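You operate a simulated robot arm through the tools that you are given. There is no shell and no other tool. Be economical: measure what you need, move in short steps, check, and stop when the job is done.

You are at the controls of a simulated robot arm. One attempt, no reset.

Task
Put the carton labelled "liners" from the dining table on top of the plum can.

The check looks at the end state, three seconds after you hand in, the way a careful person would. Anything else that was tipped, shoved, dropped, spilled or broken makes it a failure.

Robot
A 6-joint arm with a two-finger parallel gripper, fixed in place. Base frame: the origin is at the foot of the arm, x ahead of it, y to its left, z up; the work surface is at about z = 0. Lengths are in m, angles in degrees, forces in N, time in s.
With the tool pointing down near the work surface it reaches from about 0.16 to 0.42 m from the base axis. Its first joint turns from -66.0 to 66.0 degrees. Payload 1.57 kg.
The tool frame sits at the grasp point between the pads (the TCP): z along the fingers, y along the line on which they close. The tips reach 0.03 m beyond it. Largest opening 0.08 m; finger width 0.017, thickness 0.012; the body of the gripper, 0.04 by 0.082 m, starts 0.08 m behind the TCP.
Orientation is that of the tool frame in the base frame, as [roll, pitch, yaw] about the fixed x, y, z axes, in that order (R = Rz(yaw) Ry(pitch) Rx(roll)). With the fingers straight down and closing along the base's y, the tool's x points along the base's -x, its y along +y and its z along -z.

Tools
- The arm moves only by the tool jog_arm. Its argument "moves" is a list of rows, each a list of 3 entries, a list of its own where there are three numbers: the turn, a rotation vector about the tool's x, y, z in units of 5 degrees (1.0 is 5 degrees), then the shift along the tool's x, y, z in units of 30 mm (1.0 is 30 mm), then the opening, from 0 (shut) to 1 (fully open). In form: [[[wx, wy, wz], [x, y, z], claw], ...]. A call has 1 to 12 rows; each row shifts and turns the commanded pose from where the row before left it, along the tool's axes as they then stand. A call with a number of a shift or a turn outside -1 to 1 is refused whole. A row lasts 0.2 s, in which the tool goes at most 0.05 m and 8.6 degrees; a call with a longer step from one row to the next is refused whole, and so is a gripper value outside its range. A pose out of reach is approached as far as the arm can. The call stops where the force on the tool passes 40 N (or 10 N more than at its start, if that is more) or the arm is blocked; 0.2 s more then pass. The fingers move at their own pace (about 0.153 m/s each) and stop on an object; they squeeze with about 23 N. The grip force told is the motor's: it shows also when the fingers shut on nothing. Time passes only in rows, and 0.2 s behind the last, so rows that do not move let the fingers close. It gives the time, the measured TCP pose, the force on the tool (base axes), the opening and the grip force at its end, in the units of the frame above (readings bear some noise), and new pictures: "show" is both (left out), scene, wrist or none.
- Cameras (640 x 400 px; columns grow to the right, rows downward): "scene" is fixed at [0.0426, -0.3083, 0.4478]; the picture's right is [0.88, -0.47, 0.00], its down [-0.19, -0.35, -0.92] and it looks along [0.43, 0.81, -0.40] (base axes); focal length 324 px, centre (320, 200). "wrist" rides on the gripper at [0.072, -0.007, -0.122] in the tool frame; the picture's right is [0.09, 1.00, 0.00], its down [-0.84, 0.08, -0.54] and it looks along [-0.54, 0.05, 0.84] (tool axes); focal length 238 px, centre (320, 200). There is no depth. A picture from a camera that has moved, and an enlarged one, comes with that camera's place and axes in the base frame and with its lens. The place of the scene camera against the robot may be out by one fixed shift of up to 0.012 m in any direction.
- inspect(camera, box): a new picture of the part [left, top, right, bottom] of that camera's present view, enlarged. It takes no simulated time.
- close_job(): hands the job in; it is judged then, once.

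Go step by step. Nothing tells you positions but the pictures and the camera data: compare them with the known pose of the tool, close in by small moves and look again before you grip or let go. The budget is 90 turns and 170 pictures, counting those below and the enlarged ones. Unless the task says otherwise, let go and move clear before handing in, and close with one line.

The tools are called after "Emit:" as name(argument=value, ...) on one line, values as JSON. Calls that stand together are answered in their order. jog_arm: Moves the arm, as the interface text tells. Its arguments: {"type":"object","properties":{"moves":{"type":"array"},"show":{"type":"string","enum":["both","scene","wrist","none"]}},"required":["moves"]} The other tools are called the same way: inspect (camera, box) takes an enlarged picture of a part of a camera's view; close_job () hands the job in.

At the start:

```text
time: 0.0
position: [0.1412, 0.1787, 0.3008]
ee_rot: [179.9, 0.1, 180.0]
wrist_force: [0.1, 0.1, -0.7]
gripper_width: 0.0802
finger_force: 0.1
```

scene: 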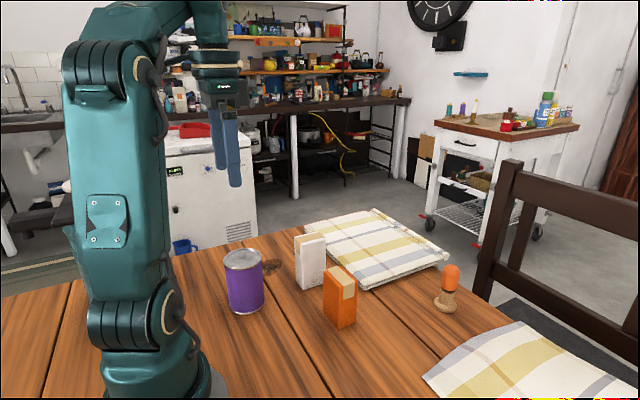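
wrist: 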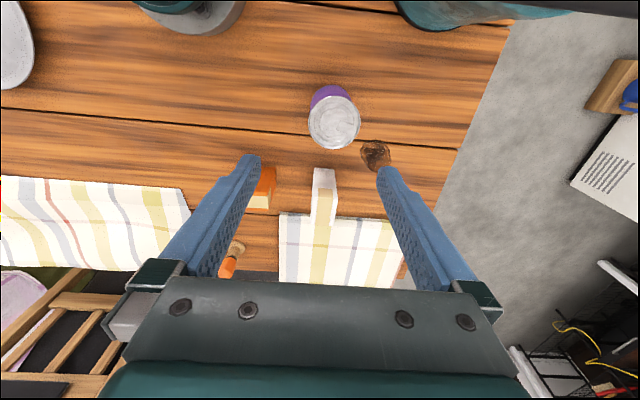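

I see a plum can, a white carton and an orange carton. I'll enlarge both views to read the labels.

Emit:
inspect(camera="scene", box=[210, 220, 370, 340])

Emit:
inspect(camera="wrist", box=[220, 70, 420, 250])

```text
3.33 times, centred on (290, 280) of scene
camera zoom: at [0.0426, -0.3083, 0.4478], right [0.88, -0.47, 0.0], down [-0.19, -0.35, -0.92], along [0.43, 0.81, -0.4], focal length 1080 px, centre (420, -67)
```

zoom: 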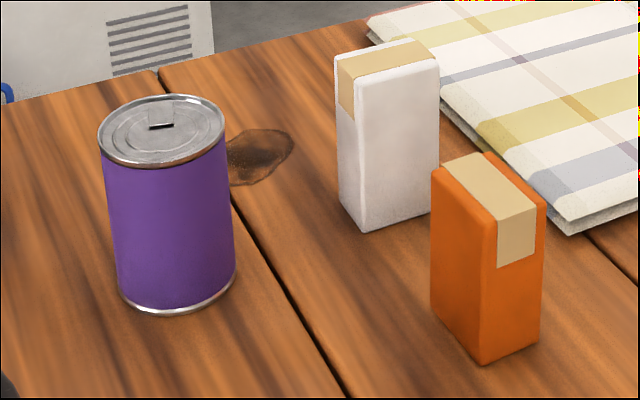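

```text
2.22 times, centred on (320, 160) of wrist
camera zoom: at [0.0708, 0.1737, 0.4221], right [-0.09, 1.0, 0.0], down [0.84, 0.08, 0.54], along [0.54, 0.05, -0.84], focal length 530 px, centre (320, 289)
```

zoom: 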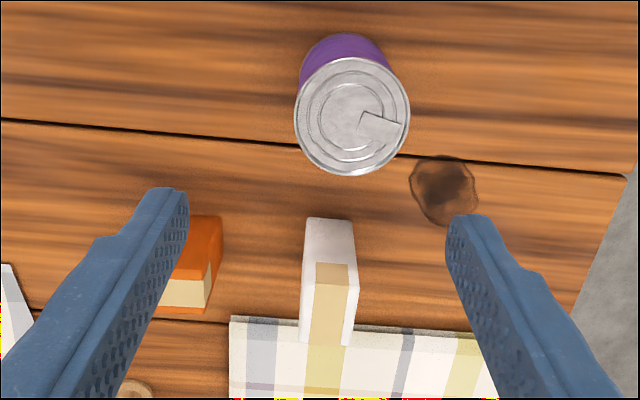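

Neither visible face shows print clearly. I'll zoom in tighter before moving.

Emit:
inspect(camera="scene", box=[285, 225, 365, 335])

Emit:
inspect(camera="wrist", box=[240, 155, 350, 285])

```text
3.64 times, centred on (325, 280) of scene
camera zoom: at [0.0426, -0.3083, 0.4478], right [0.88, -0.47, 0.0], down [-0.19, -0.35, -0.92], along [0.43, 0.81, -0.4], focal length 1178 px, centre (302, -91)
```

zoom: 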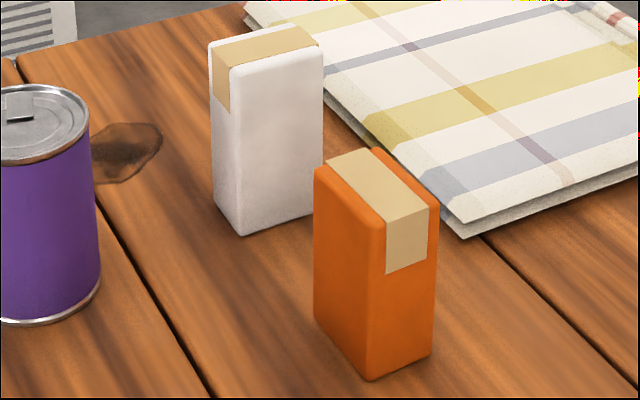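

```text
3.08 times, centred on (295, 220) of wrist
camera zoom: at [0.0708, 0.1737, 0.4221], right [-0.09, 1.0, 0.0], down [0.84, 0.08, 0.54], along [0.54, 0.05, -0.84], focal length 733 px, centre (397, 138)
```

zoom: 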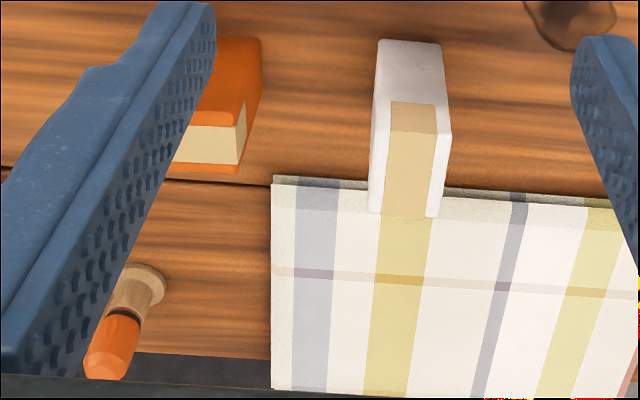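

Still no print visible, so labels are on faces turned away (+y / +x). I'll bring the arm out high and yaw the wrist so its camera looks back from the +y side.

Emit:
jog_arm(moves=[[[0, 0, 0], [-1, 0.75, 0], 1], [[0, 0, 0], [-1, 0.75, 0], 1], [[0, 0, 0], [-1, 0.75, 0], 1], [[0, 0, 0], [-0.7, 0.75, 0], 1], [[0, 0, 1], [0, 0, 0], 1], [[0, 0, 1], [0, 0, 0], 1], [[0, 0, 1], [0, 0, 0], 1], [[0, 0, 1], [0, 0, 0], 1], [[0, 0, 1], [0, 0, 0], 1], [[0, 0, 1], [0, 0, 0], 1], [[0, 0, 1], [0, 0, 0], 1], [[0, 0, 1], [0, 0, 0], 1]], show="none")

Emit:
jog_arm(moves=[[[0, 0, 1], [0, 0, 0], 1], [[0, 0, 1], [0, 0, 0], 1], [[0, 0, 1], [0, 0, 0], 1], [[0, 0, 1], [0, 0, 0], 1], [[0, 0, 1], [0, 0, 0], 1], [[0, 0, 1], [0, 0, 0], 1], [[0, 0, 1], [0, 0, 0], 1], [[0, 0, 1], [0, 0, 0], 1], [[0, 0, 1], [0, 0, 0], 1], [[0, 0, 1], [0, 0, 0], 1]], show="both")

```text
time: 2.6
position: [0.2265, 0.2365, 0.2571]
ee_rot: [179.9, -0.1, 140.0]
wrist_force: [0.2, -0.7, 0.1]
gripper_width: 0.0802
finger_force: 0.0
out of reach, approached as far as the arm can: row 2, 3, 4
```

```text
time: 4.8
position: [0.2269, 0.2367, 0.2573]
ee_rot: [179.9, -0.1, 90.0]
wrist_force: [-0.4, -0.1, -0.3]
gripper_width: 0.0801
finger_force: 0.0
camera wrist: at [0.2195, 0.309, 0.3789], right [1.0, 0.09, 0.0], down [0.08, -0.84, 0.54], along [0.05, -0.54, -0.84], focal length 238 px, centre (320, 200)
```

scene: 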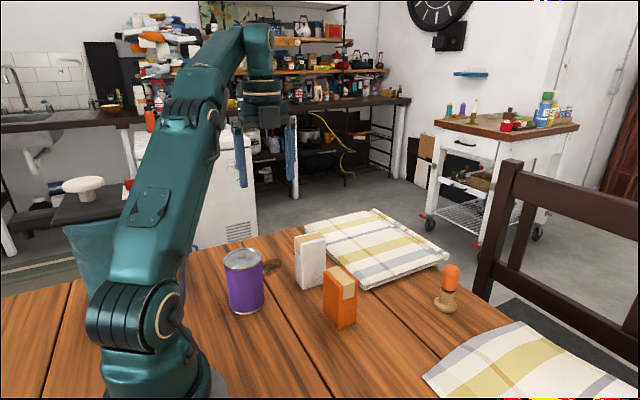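
wrist: 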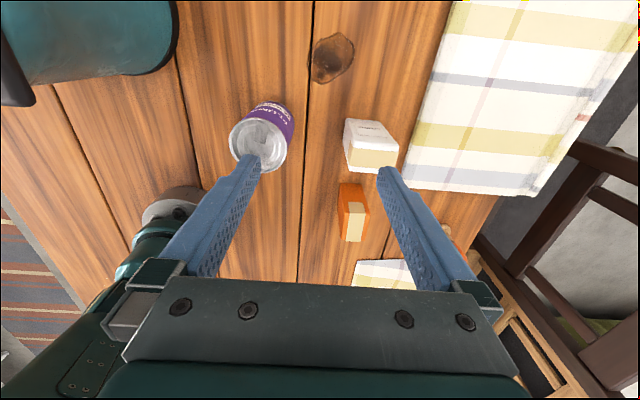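

A faint print is now visible on the white carton's +y face and on the can. I'll enlarge them.

Emit:
inspect(camera="wrist", box=[335, 110, 405, 175])

Emit:
inspect(camera="wrist", box=[225, 95, 405, 250])

```text
6.15 times, centred on (370, 142) of wrist
camera zoom: at [0.2195, 0.309, 0.3789], right [1.0, 0.09, 0.0], down [0.08, -0.84, 0.54], along [0.05, -0.54, -0.84], focal length 1467 px, centre (12, 554)
```

zoom: 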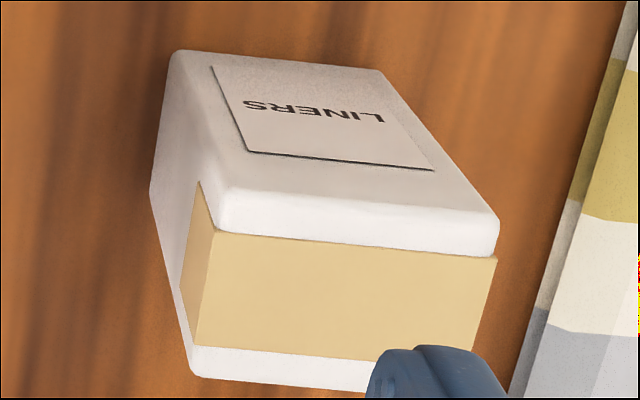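

```text
2.58 times, centred on (315, 172) of wrist
camera zoom: at [0.2195, 0.309, 0.3789], right [1.0, 0.09, 0.0], down [0.08, -0.84, 0.54], along [0.05, -0.54, -0.84], focal length 615 px, centre (333, 271)
```

zoom: 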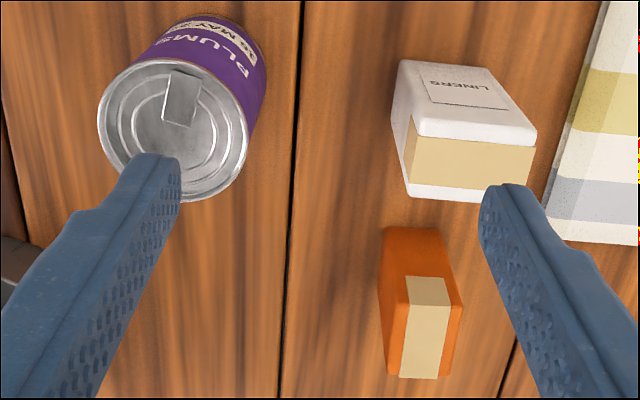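

The white carton is "LINERS" (about x 0.296, y 0.198, top ≈0.105) and the can says "PLUMS" (about 0.152, 0.202). I'll yaw back to close along y on the carton's narrow side, and hover over it.

Emit:
jog_arm(moves=[[[0, 0, -1], [0, 0, 0], 1], [[0, 0, -1], [0, 0, 0], 1], [[0, 0, -1], [0, 0, 0], 1], [[0, 0, -1], [0, 0, 0], 1], [[0, 0, -1], [0, 0, 0], 1], [[0, 0, -1], [0, 0, 0], 1], [[0, 0, -1], [0, 0, 0], 1], [[0, 0, -1], [0, 0, 0], 1], [[0, 0, -1], [0, 0, 0], 1], [[0, 0, -1], [0, 0, 0], 1], [[0, 0, -1], [0, 0, 0], 1], [[0, 0, -1], [0, 0, 0], 1]], show="none")

Emit:
jog_arm(moves=[[[0, 0, -1], [0, 0, 0], 1], [[0, 0, -1], [0, 0, 0], 1], [[0, 0, -1], [0, 0, 0], 1], [[0, 0, -1], [0, 0, 0], 1], [[0, 0, -1], [0, 0, 0], 1], [[0, 0, -1], [0, 0, 0], 1], [[0, 0, 0], [0, 0, 0], 1], [[0, 0, 0], [0, 0, 0.9], 1], [[0, 0, 0], [-0.9, -0.65, 0], 1], [[0, 0, 0], [-0.9, -0.65, 0], 1], [[0, 0, 0], [-0.5, 0, 0], 1]], show="both")

```text
time: 7.4
position: [0.2256, 0.2369, 0.2569]
ee_rot: [179.8, -0.1, 150.1]
wrist_force: [-0.7, -0.2, -0.5]
gripper_width: 0.0803
finger_force: 0.0
```

```text
time: 9.8
position: [0.2873, 0.1972, 0.2297]
ee_rot: [179.9, 0.0, -179.9]
wrist_force: [0.8, -0.2, 0.3]
gripper_width: 0.0799
finger_force: 0.1
out of reach, approached as far as the arm can: row 11
camera wrist: at [0.2156, 0.1912, 0.3517], right [-0.09, 1.0, 0.0], down [0.84, 0.08, 0.54], along [0.54, 0.05, -0.84], focal length 238 px, centre (320, 200)
```

scene: 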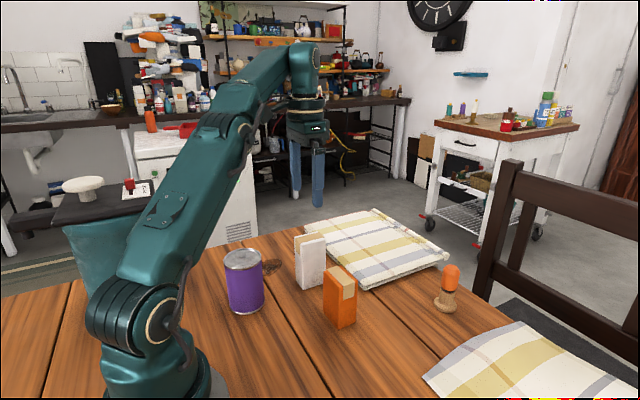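
wrist: 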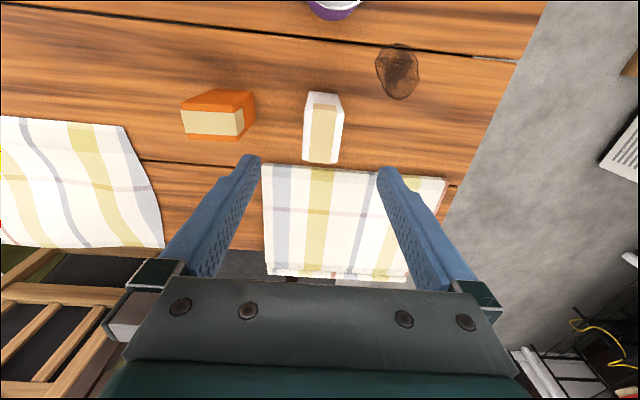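

Hovering at (0.287, 0.197, 0.230). I'll enlarge the carton top to measure its centre and yaw.

Emit:
inspect(camera="wrist", box=[270, 80, 380, 180])

Emit:
inspect(camera="wrist", box=[170, 0, 410, 150])

```text
4.00 times, centred on (325, 130) of wrist
camera zoom: at [0.2156, 0.1912, 0.3517], right [-0.09, 1.0, 0.0], down [0.84, 0.08, 0.54], along [0.54, 0.05, -0.84], focal length 953 px, centre (300, 480)
```

zoom: 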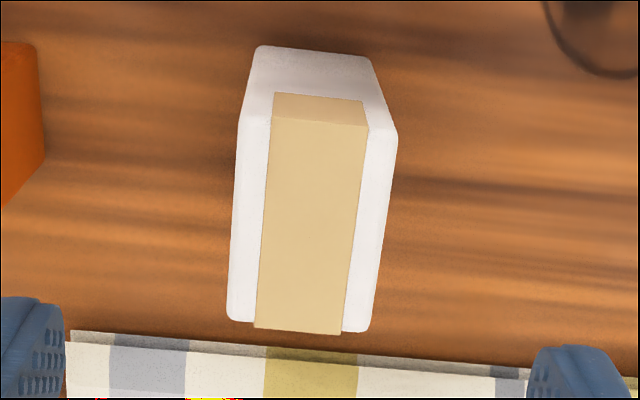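

```text
2.67 times, centred on (290, 75) of wrist
camera zoom: at [0.2156, 0.1912, 0.3517], right [-0.09, 1.0, 0.0], down [0.84, 0.08, 0.54], along [0.54, 0.05, -0.84], focal length 636 px, centre (400, 533)
```

zoom: 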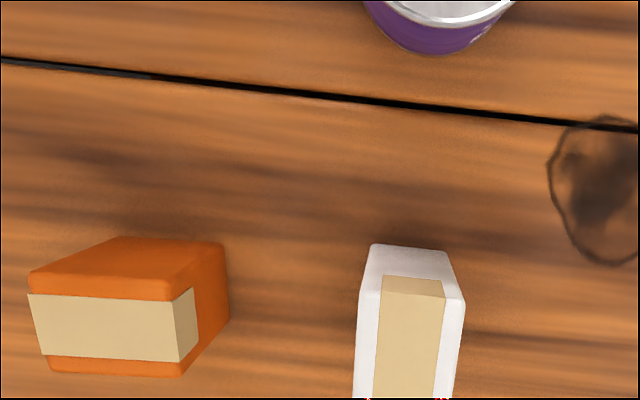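

The carton top measures ~0.055 × 0.04 centred near (0.297, 0.200), square to the axes. I'll descend partway, trim, and check.

Emit:
jog_arm(moves=[[[0, 0, 0], [0, 0, 0.8], 1], [[0, 0, 0], [0, 0, 0.8], 1], [[0, 0, 0], [0, 0, 0.8], 1], [[0, 0, 0], [0, 0, 0], 1]], show="both")

```text
time: 10.8
position: [0.2871, 0.1974, 0.1589]
ee_rot: [179.9, -0.1, 180.0]
wrist_force: [0.7, 0.3, -0.9]
gripper_width: 0.0801
finger_force: 0.1
camera wrist: at [0.2154, 0.1913, 0.2798], right [-0.09, 1.0, 0.0], down [0.84, 0.08, 0.54], along [0.54, 0.05, -0.84], focal length 238 px, centre (320, 200)
```

scene: 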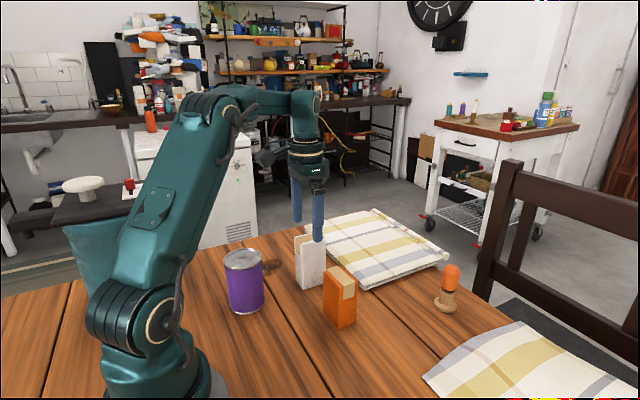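
wrist: 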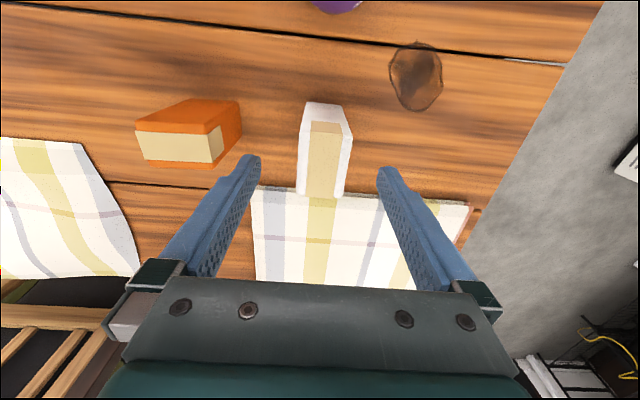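

The carton lies between the fingers; centre ≈ (0.296, 0.2025). Trimming by +8 mm x, +4 mm y, then descending to grip height.

Emit:
jog_arm(moves=[[[0, 0, 0], [-0.27, 0.15, 0], 1], [[0, 0, 0], [0, 0, 0], 1], [[0, 0, 0], [0, 0, 0.7], 1], [[0, 0, 0], [0, 0, 0.7], 1], [[0, 0, 0], [0, 0, 0.7], 1], [[0, 0, 0], [0, 0, 0.6], 1], [[0, 0, 0], [0, 0, 0], 1]], show="both")

```text
time: 12.4
position: [0.2955, 0.2033, 0.0784]
ee_rot: [180.0, 0.0, -180.0]
wrist_force: [0.9, -0.1, 0.0]
gripper_width: 0.08
finger_force: 0.1
camera wrist: at [0.224, 0.1961, 0.1989], right [-0.09, 1.0, 0.0], down [0.84, 0.08, 0.54], along [0.54, 0.05, -0.84], focal length 238 px, centre (320, 200)
```

scene: 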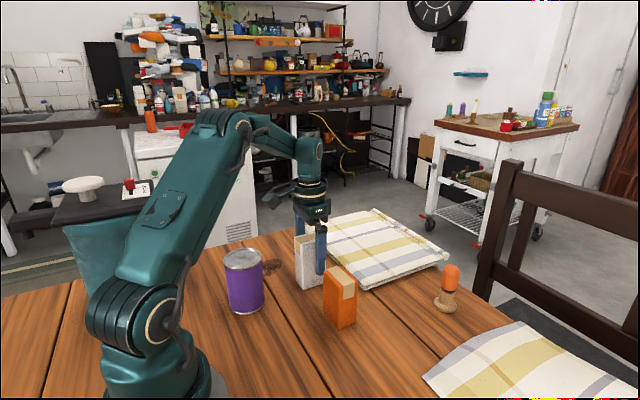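
wrist: 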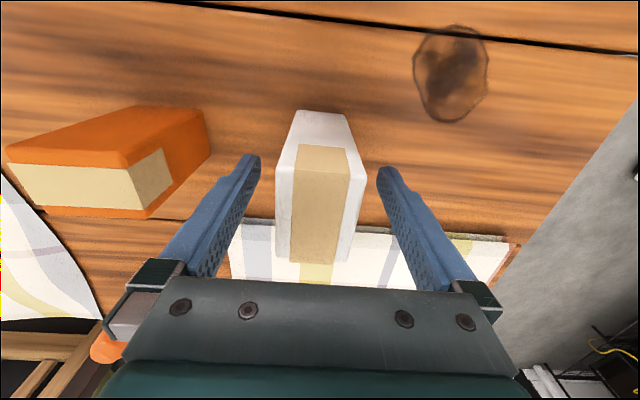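

Fingers straddle the carton evenly, clear of everything. Closing, then a small lift.

Emit:
jog_arm(moves=[[[0, 0, 0], [0, 0, 0], 0], [[0, 0, 0], [0, 0, 0], 0], [[0, 0, 0], [0, 0, 0], 0], [[0, 0, 0], [0, 0, 0], 0], [[0, 0, 0], [0, 0, -0.4], 0], [[0, 0, 0], [0, 0, 0], 0]], show="both")

```text
time: 13.8
position: [0.296, 0.2005, 0.0898]
ee_rot: [179.9, 0.0, -179.9]
wrist_force: [-0.6, 0.5, -1.1]
gripper_width: 0.0399
finger_force: 22.4
camera wrist: at [0.2238, 0.1959, 0.2112], right [-0.09, 1.0, 0.0], down [0.84, 0.08, 0.54], along [0.54, 0.05, -0.84], focal length 238 px, centre (320, 200)
```

scene: 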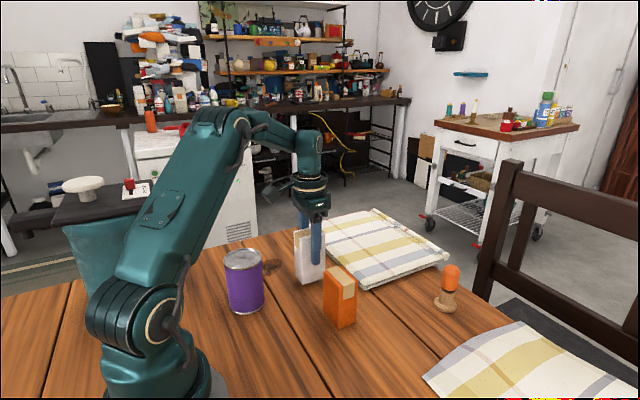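
wrist: 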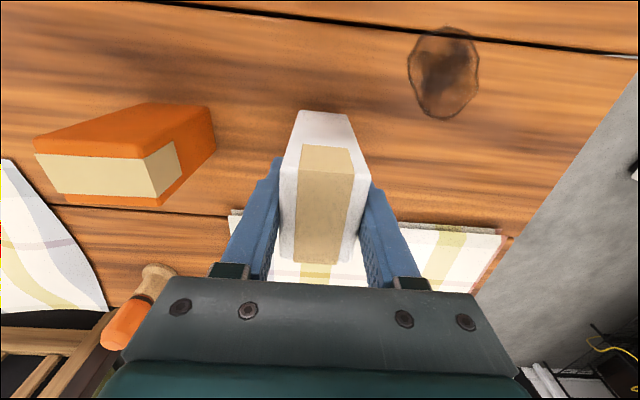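

Carton held (width 0.040) with its bottom about 0.078 below the TCP. Lifting to 0.23 and moving halfway back so the wrist camera sees the can.

Emit:
jog_arm(moves=[[[0, 0, 0], [0, 0, -0.7], 0], [[0, 0, 0], [0, 0, -0.8], 0], [[0, 0, 0], [0, 0, -0.8], 0], [[0, 0, 0], [0, 0, -0.8], 0], [[0, 0, 0], [0, 0, -0.8], 0], [[0, 0, 0], [0, 0, -0.8], 0], [[0, 0, 0], [0.5, 0, 0], 0], [[0, 0, 0], [0.7, 0, 0], 0], [[0, 0, 0], [0.7, 0, 0], 0], [[0, 0, 0], [0.5, 0, 0], 0], [[0, 0, 0], [0, 0, 0], 0]], show="both")

```text
time: 16.2
position: [0.2186, 0.1961, 0.227]
ee_rot: [179.9, 0.0, -179.9]
wrist_force: [0.0, 1.0, -1.3]
gripper_width: 0.0394
finger_force: 22.9
out of reach, approached as far as the arm can: row 6
camera wrist: at [0.1464, 0.191, 0.3482], right [-0.09, 1.0, 0.0], down [0.84, 0.08, 0.54], along [0.54, 0.05, -0.84], focal length 238 px, centre (320, 200)
```

scene: 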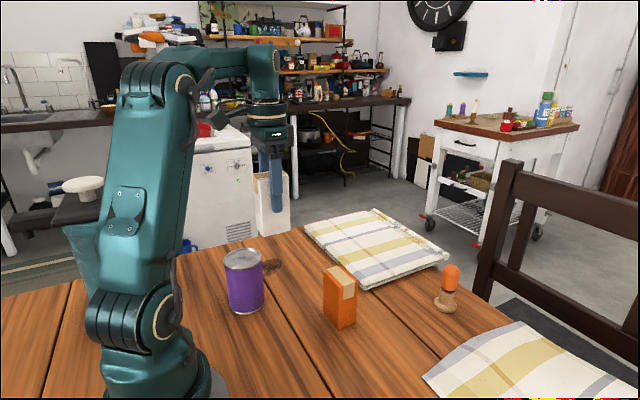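
wrist: 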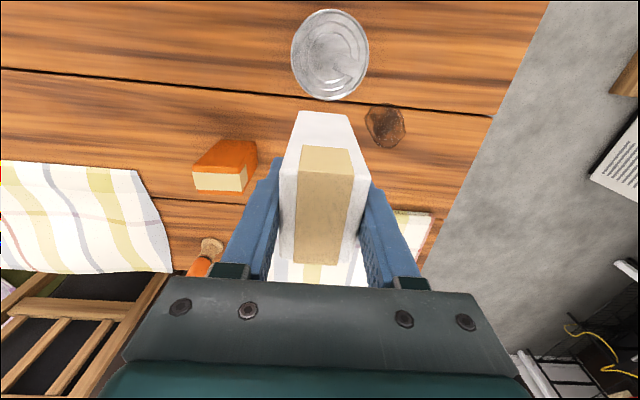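

Can top centre measured at ≈ (0.1546, 0.200), diameter 0.07, height ≈0.104. I'll move over it, staying at z 0.227 (carton bottom ≈0.149).

Emit:
jog_arm(moves=[[[0, 0, 0], [0.5, 0.13, 0], 0], [[0, 0, 0], [0.7, 0, 0], 0], [[0, 0, 0], [0.6, 0, 0], 0], [[0, 0, 0], [0.35, 0, 0], 0], [[0, 0, 0], [0, 0, 0], 0], [[0, 0, 0], [0, 0, 0], 0]], show="both")

```text
time: 17.6
position: [0.1541, 0.2014, 0.2261]
ee_rot: [179.8, 0.0, -180.0]
wrist_force: [0.2, -0.2, -0.4]
gripper_width: 0.0395
finger_force: 22.7
camera wrist: at [0.082, 0.1949, 0.3481], right [-0.09, 1.0, 0.0], down [0.84, 0.08, 0.54], along [0.54, 0.05, -0.84], focal length 238 px, centre (320, 200)
```

scene: 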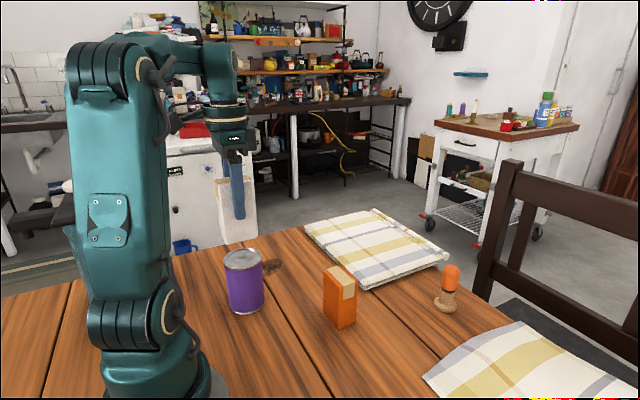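
wrist: 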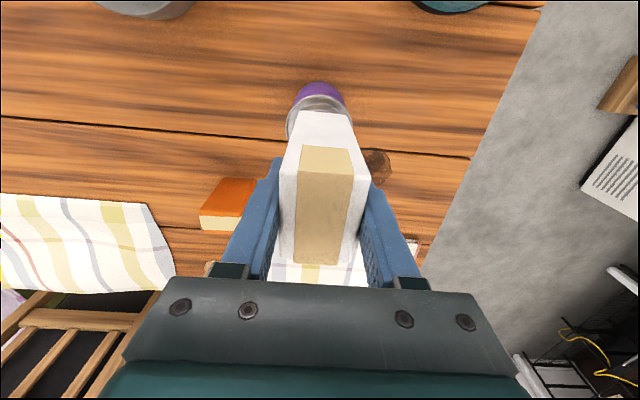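

The carton hangs above the can and looks centred. Lowering to about 5 mm above the expected contact.

Emit:
jog_arm(moves=[[[0, 0, 0], [0, 0, 0.5], 0], [[0, 0, 0], [0, 0, 0.4], 0], [[0, 0, 0], [0, 0, 0.25], 0], [[0, 0, 0], [0, 0, 0], 0], [[0, 0, 0], [0, 0, 0], 0]], show="none")

Emit:
inspect(camera="scene", box=[200, 180, 300, 330])

Emit:
inspect(camera="wrist", box=[250, 60, 390, 160])

```text
time: 18.8
position: [0.1544, 0.1992, 0.192]
ee_rot: [179.9, -0.1, -180.0]
wrist_force: [0.1, 0.0, -0.6]
gripper_width: 0.0396
finger_force: 22.7
```

```text
2.67 times, centred on (250, 255) of scene
camera zoom: at [0.0426, -0.3082, 0.4478], right [0.88, -0.47, 0.0], down [-0.19, -0.35, -0.92], along [0.43, 0.81, -0.4], focal length 864 px, centre (507, 53)
```

zoom: 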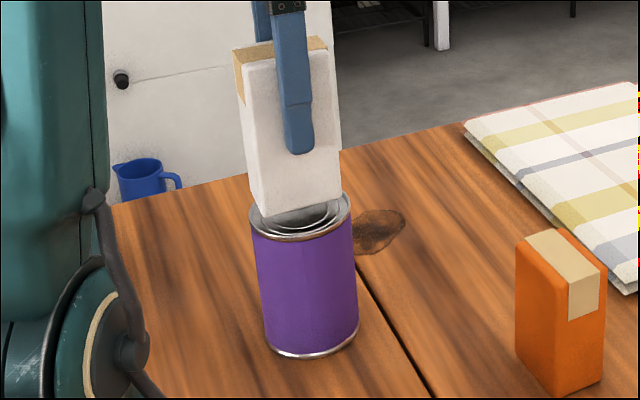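

```text
4.00 times, centred on (320, 110) of wrist
camera zoom: at [0.0825, 0.1946, 0.3138], right [-0.09, 1.0, 0.0], down [0.84, 0.08, 0.54], along [0.54, 0.05, -0.84], focal length 953 px, centre (320, 560)
```

zoom: 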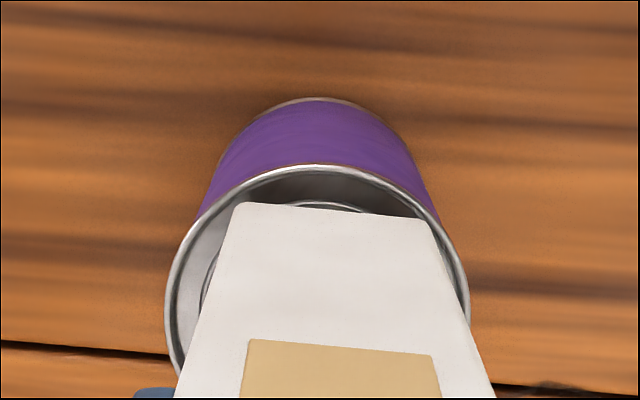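

Carton is centred over the rim within about 1–2 mm. Lowering in small steps, watching force.

Emit:
jog_arm(moves=[[[0, 0, 0], [0, 0, 0.1], 0], [[0, 0, 0], [0, 0, 0.1], 0], [[0, 0, 0], [0, 0, 0], 0]], show="none")

Emit:
inspect(camera="scene", box=[215, 220, 285, 290])

```text
time: 19.6
position: [0.1536, 0.2012, 0.1855]
ee_rot: [179.9, 0.0, 180.0]
wrist_force: [-1.1, -0.2, -0.9]
gripper_width: 0.0395
finger_force: 23.0
```

```text
5.71 times, centred on (250, 255) of scene
camera zoom: at [0.0426, -0.3082, 0.4478], right [0.88, -0.47, 0.0], down [-0.19, -0.35, -0.92], along [0.43, 0.81, -0.4], focal length 1851 px, centre (720, -114)
```

zoom: 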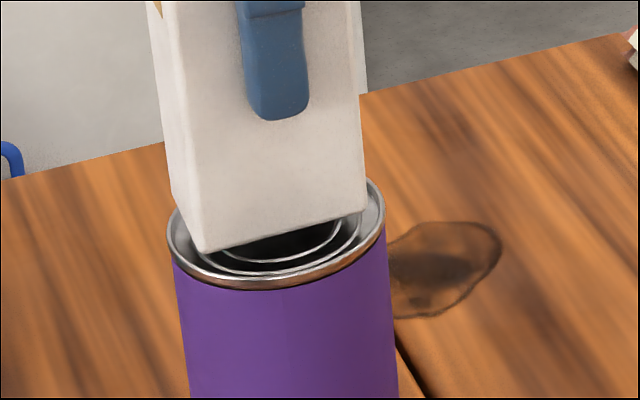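

No contact yet; a small gap remains. Continuing down in 1.5 mm steps.

Emit:
jog_arm(moves=[[[0, 0, 0], [0, 0, 0.05], 0], [[0, 0, 0], [0, 0, 0.05], 0], [[0, 0, 0], [0, 0, 0], 0]], show="none")

Emit:
inspect(camera="scene", box=[215, 220, 285, 290])

```text
time: 20.4
position: [0.1547, 0.2005, 0.1839]
ee_rot: [179.9, 0.0, -180.0]
wrist_force: [1.1, 0.4, -0.8]
gripper_width: 0.0396
finger_force: 22.9
```

```text
5.71 times, centred on (250, 255) of scene
camera zoom: at [0.0426, -0.3082, 0.4478], right [0.88, -0.47, 0.0], down [-0.19, -0.35, -0.92], along [0.43, 0.81, -0.4], focal length 1851 px, centre (720, -114)
```

zoom: 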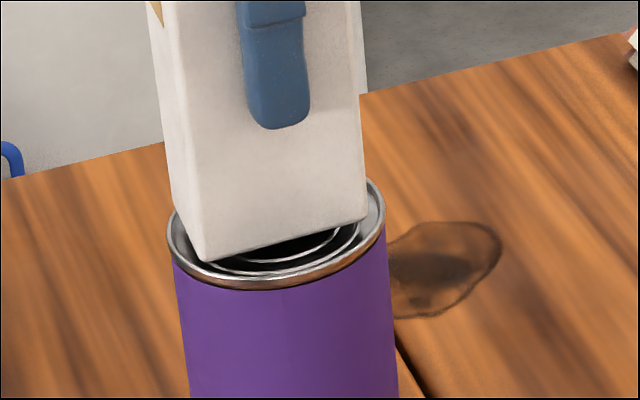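

Still free. Two more small steps.

Emit:
jog_arm(moves=[[[0, 0, 0], [0, 0, 0.05], 0], [[0, 0, 0], [0, 0, 0], 0]], show="none")

Emit:
jog_arm(moves=[[[0, 0, 0], [0, 0, 0.05], 0], [[0, 0, 0], [0, 0, 0], 0]], show="none")

Emit:
inspect(camera="scene", box=[215, 220, 285, 290])

```text
time: 21.0
position: [0.1548, 0.2003, 0.1826]
ee_rot: [179.9, -0.1, -180.0]
wrist_force: [-1.5, -1.4, 6.9]
gripper_width: 0.0394
finger_force: 23.5
```

```text
time: 21.6
position: [0.1553, 0.2022, 0.1822]
ee_rot: [179.8, 0.1, -179.9]
wrist_force: [0.1, -3.5, 23.4]
gripper_width: 0.0401
finger_force: 23.5
```

```text
5.71 times, centred on (250, 255) of scene
camera zoom: at [0.0425, -0.3083, 0.4477], right [0.88, -0.47, 0.0], down [-0.19, -0.35, -0.92], along [0.43, 0.81, -0.4], focal length 1851 px, centre (720, -114)
```

zoom: 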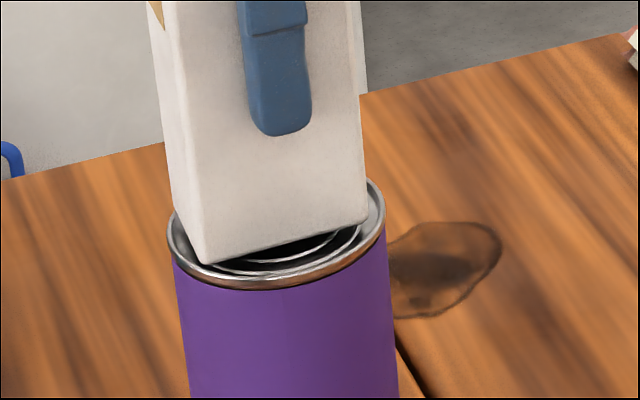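

Contact reached at z ≈0.182 as expected. I'll ease off the pressure, then open gently.

Emit:
jog_arm(moves=[[[0, 0, 0], [0, 0, -0.05], 0], [[0, 0, 0], [0, 0, 0], 0]], show="none")

Emit:
jog_arm(moves=[[[0, 0, 0], [0, 0, 0], 0.6], [[0, 0, 0], [0, 0, 0], 0.75], [[0, 0, 0], [0, 0, 0], 0.9], [[0, 0, 0], [0, 0, 0], 0.9]], show="both")

```text
time: 22.2
position: [0.1541, 0.2002, 0.1808]
ee_rot: [179.9, -0.3, -180.0]
wrist_force: [0.0, 0.1, -0.7]
gripper_width: 0.0396
finger_force: 23.2
```

```text
time: 23.2
position: [0.1546, 0.2019, 0.1824]
ee_rot: [179.9, 0.1, -180.0]
wrist_force: [0.1, -0.5, 0.5]
gripper_width: 0.072
finger_force: 0.0
camera wrist: at [0.082, 0.1951, 0.3032], right [-0.09, 1.0, 0.0], down [0.84, 0.08, 0.54], along [0.54, 0.05, -0.84], focal length 238 px, centre (320, 200)
```

scene: 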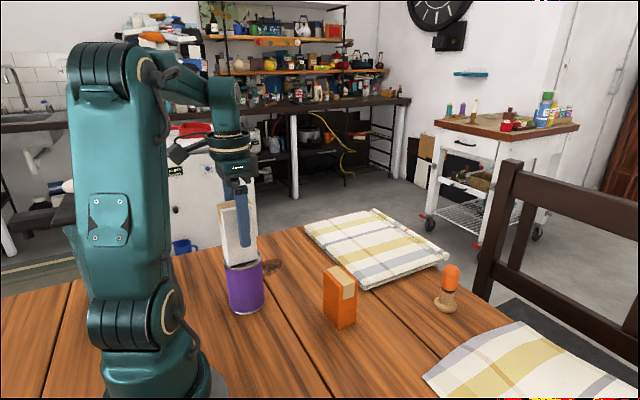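
wrist: 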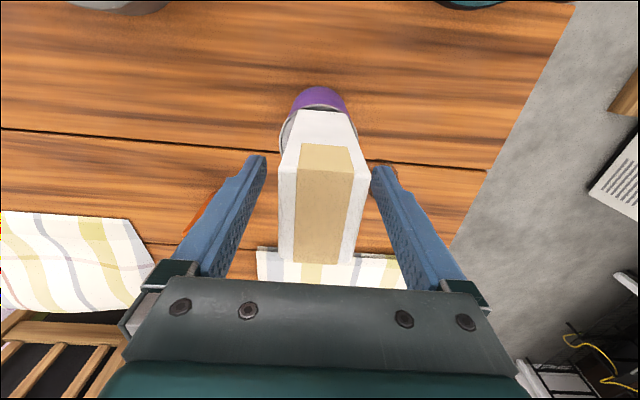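

The carton stands on the can, with the fingers clear on both sides. Retreating straight up.

Emit:
jog_arm(moves=[[[0, 0, 0], [0, 0, 0], 1], [[0, 0, 0], [0, 0, -0.5], 1], [[0, 0, 0], [0, 0, -0.7], 1], [[0, 0, 0], [0, 0, -0.8], 1], [[0, 0, 0], [0, 0, -0.8], 1], [[0, 0, 0], [0, 0, -0.8], 1], [[0, 0, 0], [0, 0, 0], 1]], show="both")

Emit:
inspect(camera="scene", box=[200, 180, 300, 330])

```text
time: 24.8
position: [0.1537, 0.201, 0.2902]
ee_rot: [179.9, 0.0, 180.0]
wrist_force: [-0.4, 0.1, -0.7]
gripper_width: 0.0798
finger_force: 0.1
camera wrist: at [0.0814, 0.195, 0.4117], right [-0.09, 1.0, 0.0], down [0.84, 0.08, 0.54], along [0.54, 0.05, -0.84], focal length 238 px, centre (320, 200)
```

scene: 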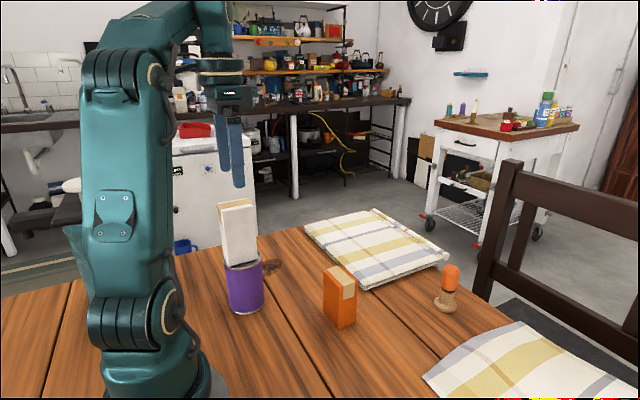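
wrist: 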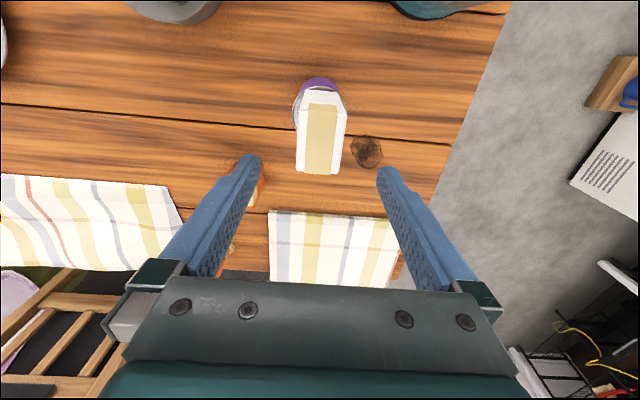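

```text
2.67 times, centred on (250, 255) of scene
camera zoom: at [0.0426, -0.3083, 0.4478], right [0.88, -0.47, 0.0], down [-0.19, -0.35, -0.92], along [0.43, 0.81, -0.4], focal length 864 px, centre (507, 53)
```

zoom: 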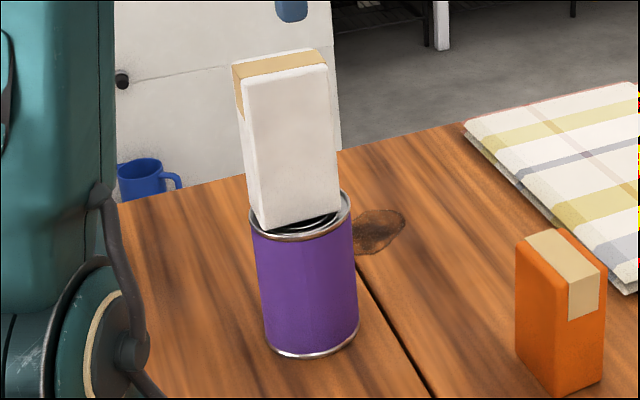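

The carton stands upright and centred on the can, the arm is clear, and nothing else has moved. Handing in.

Emit:
close_job()

```text
The job is handed in.
```

The "liners" carton is on top of the plum can, released and standing upright, with nothing else disturbed in the last pictures.
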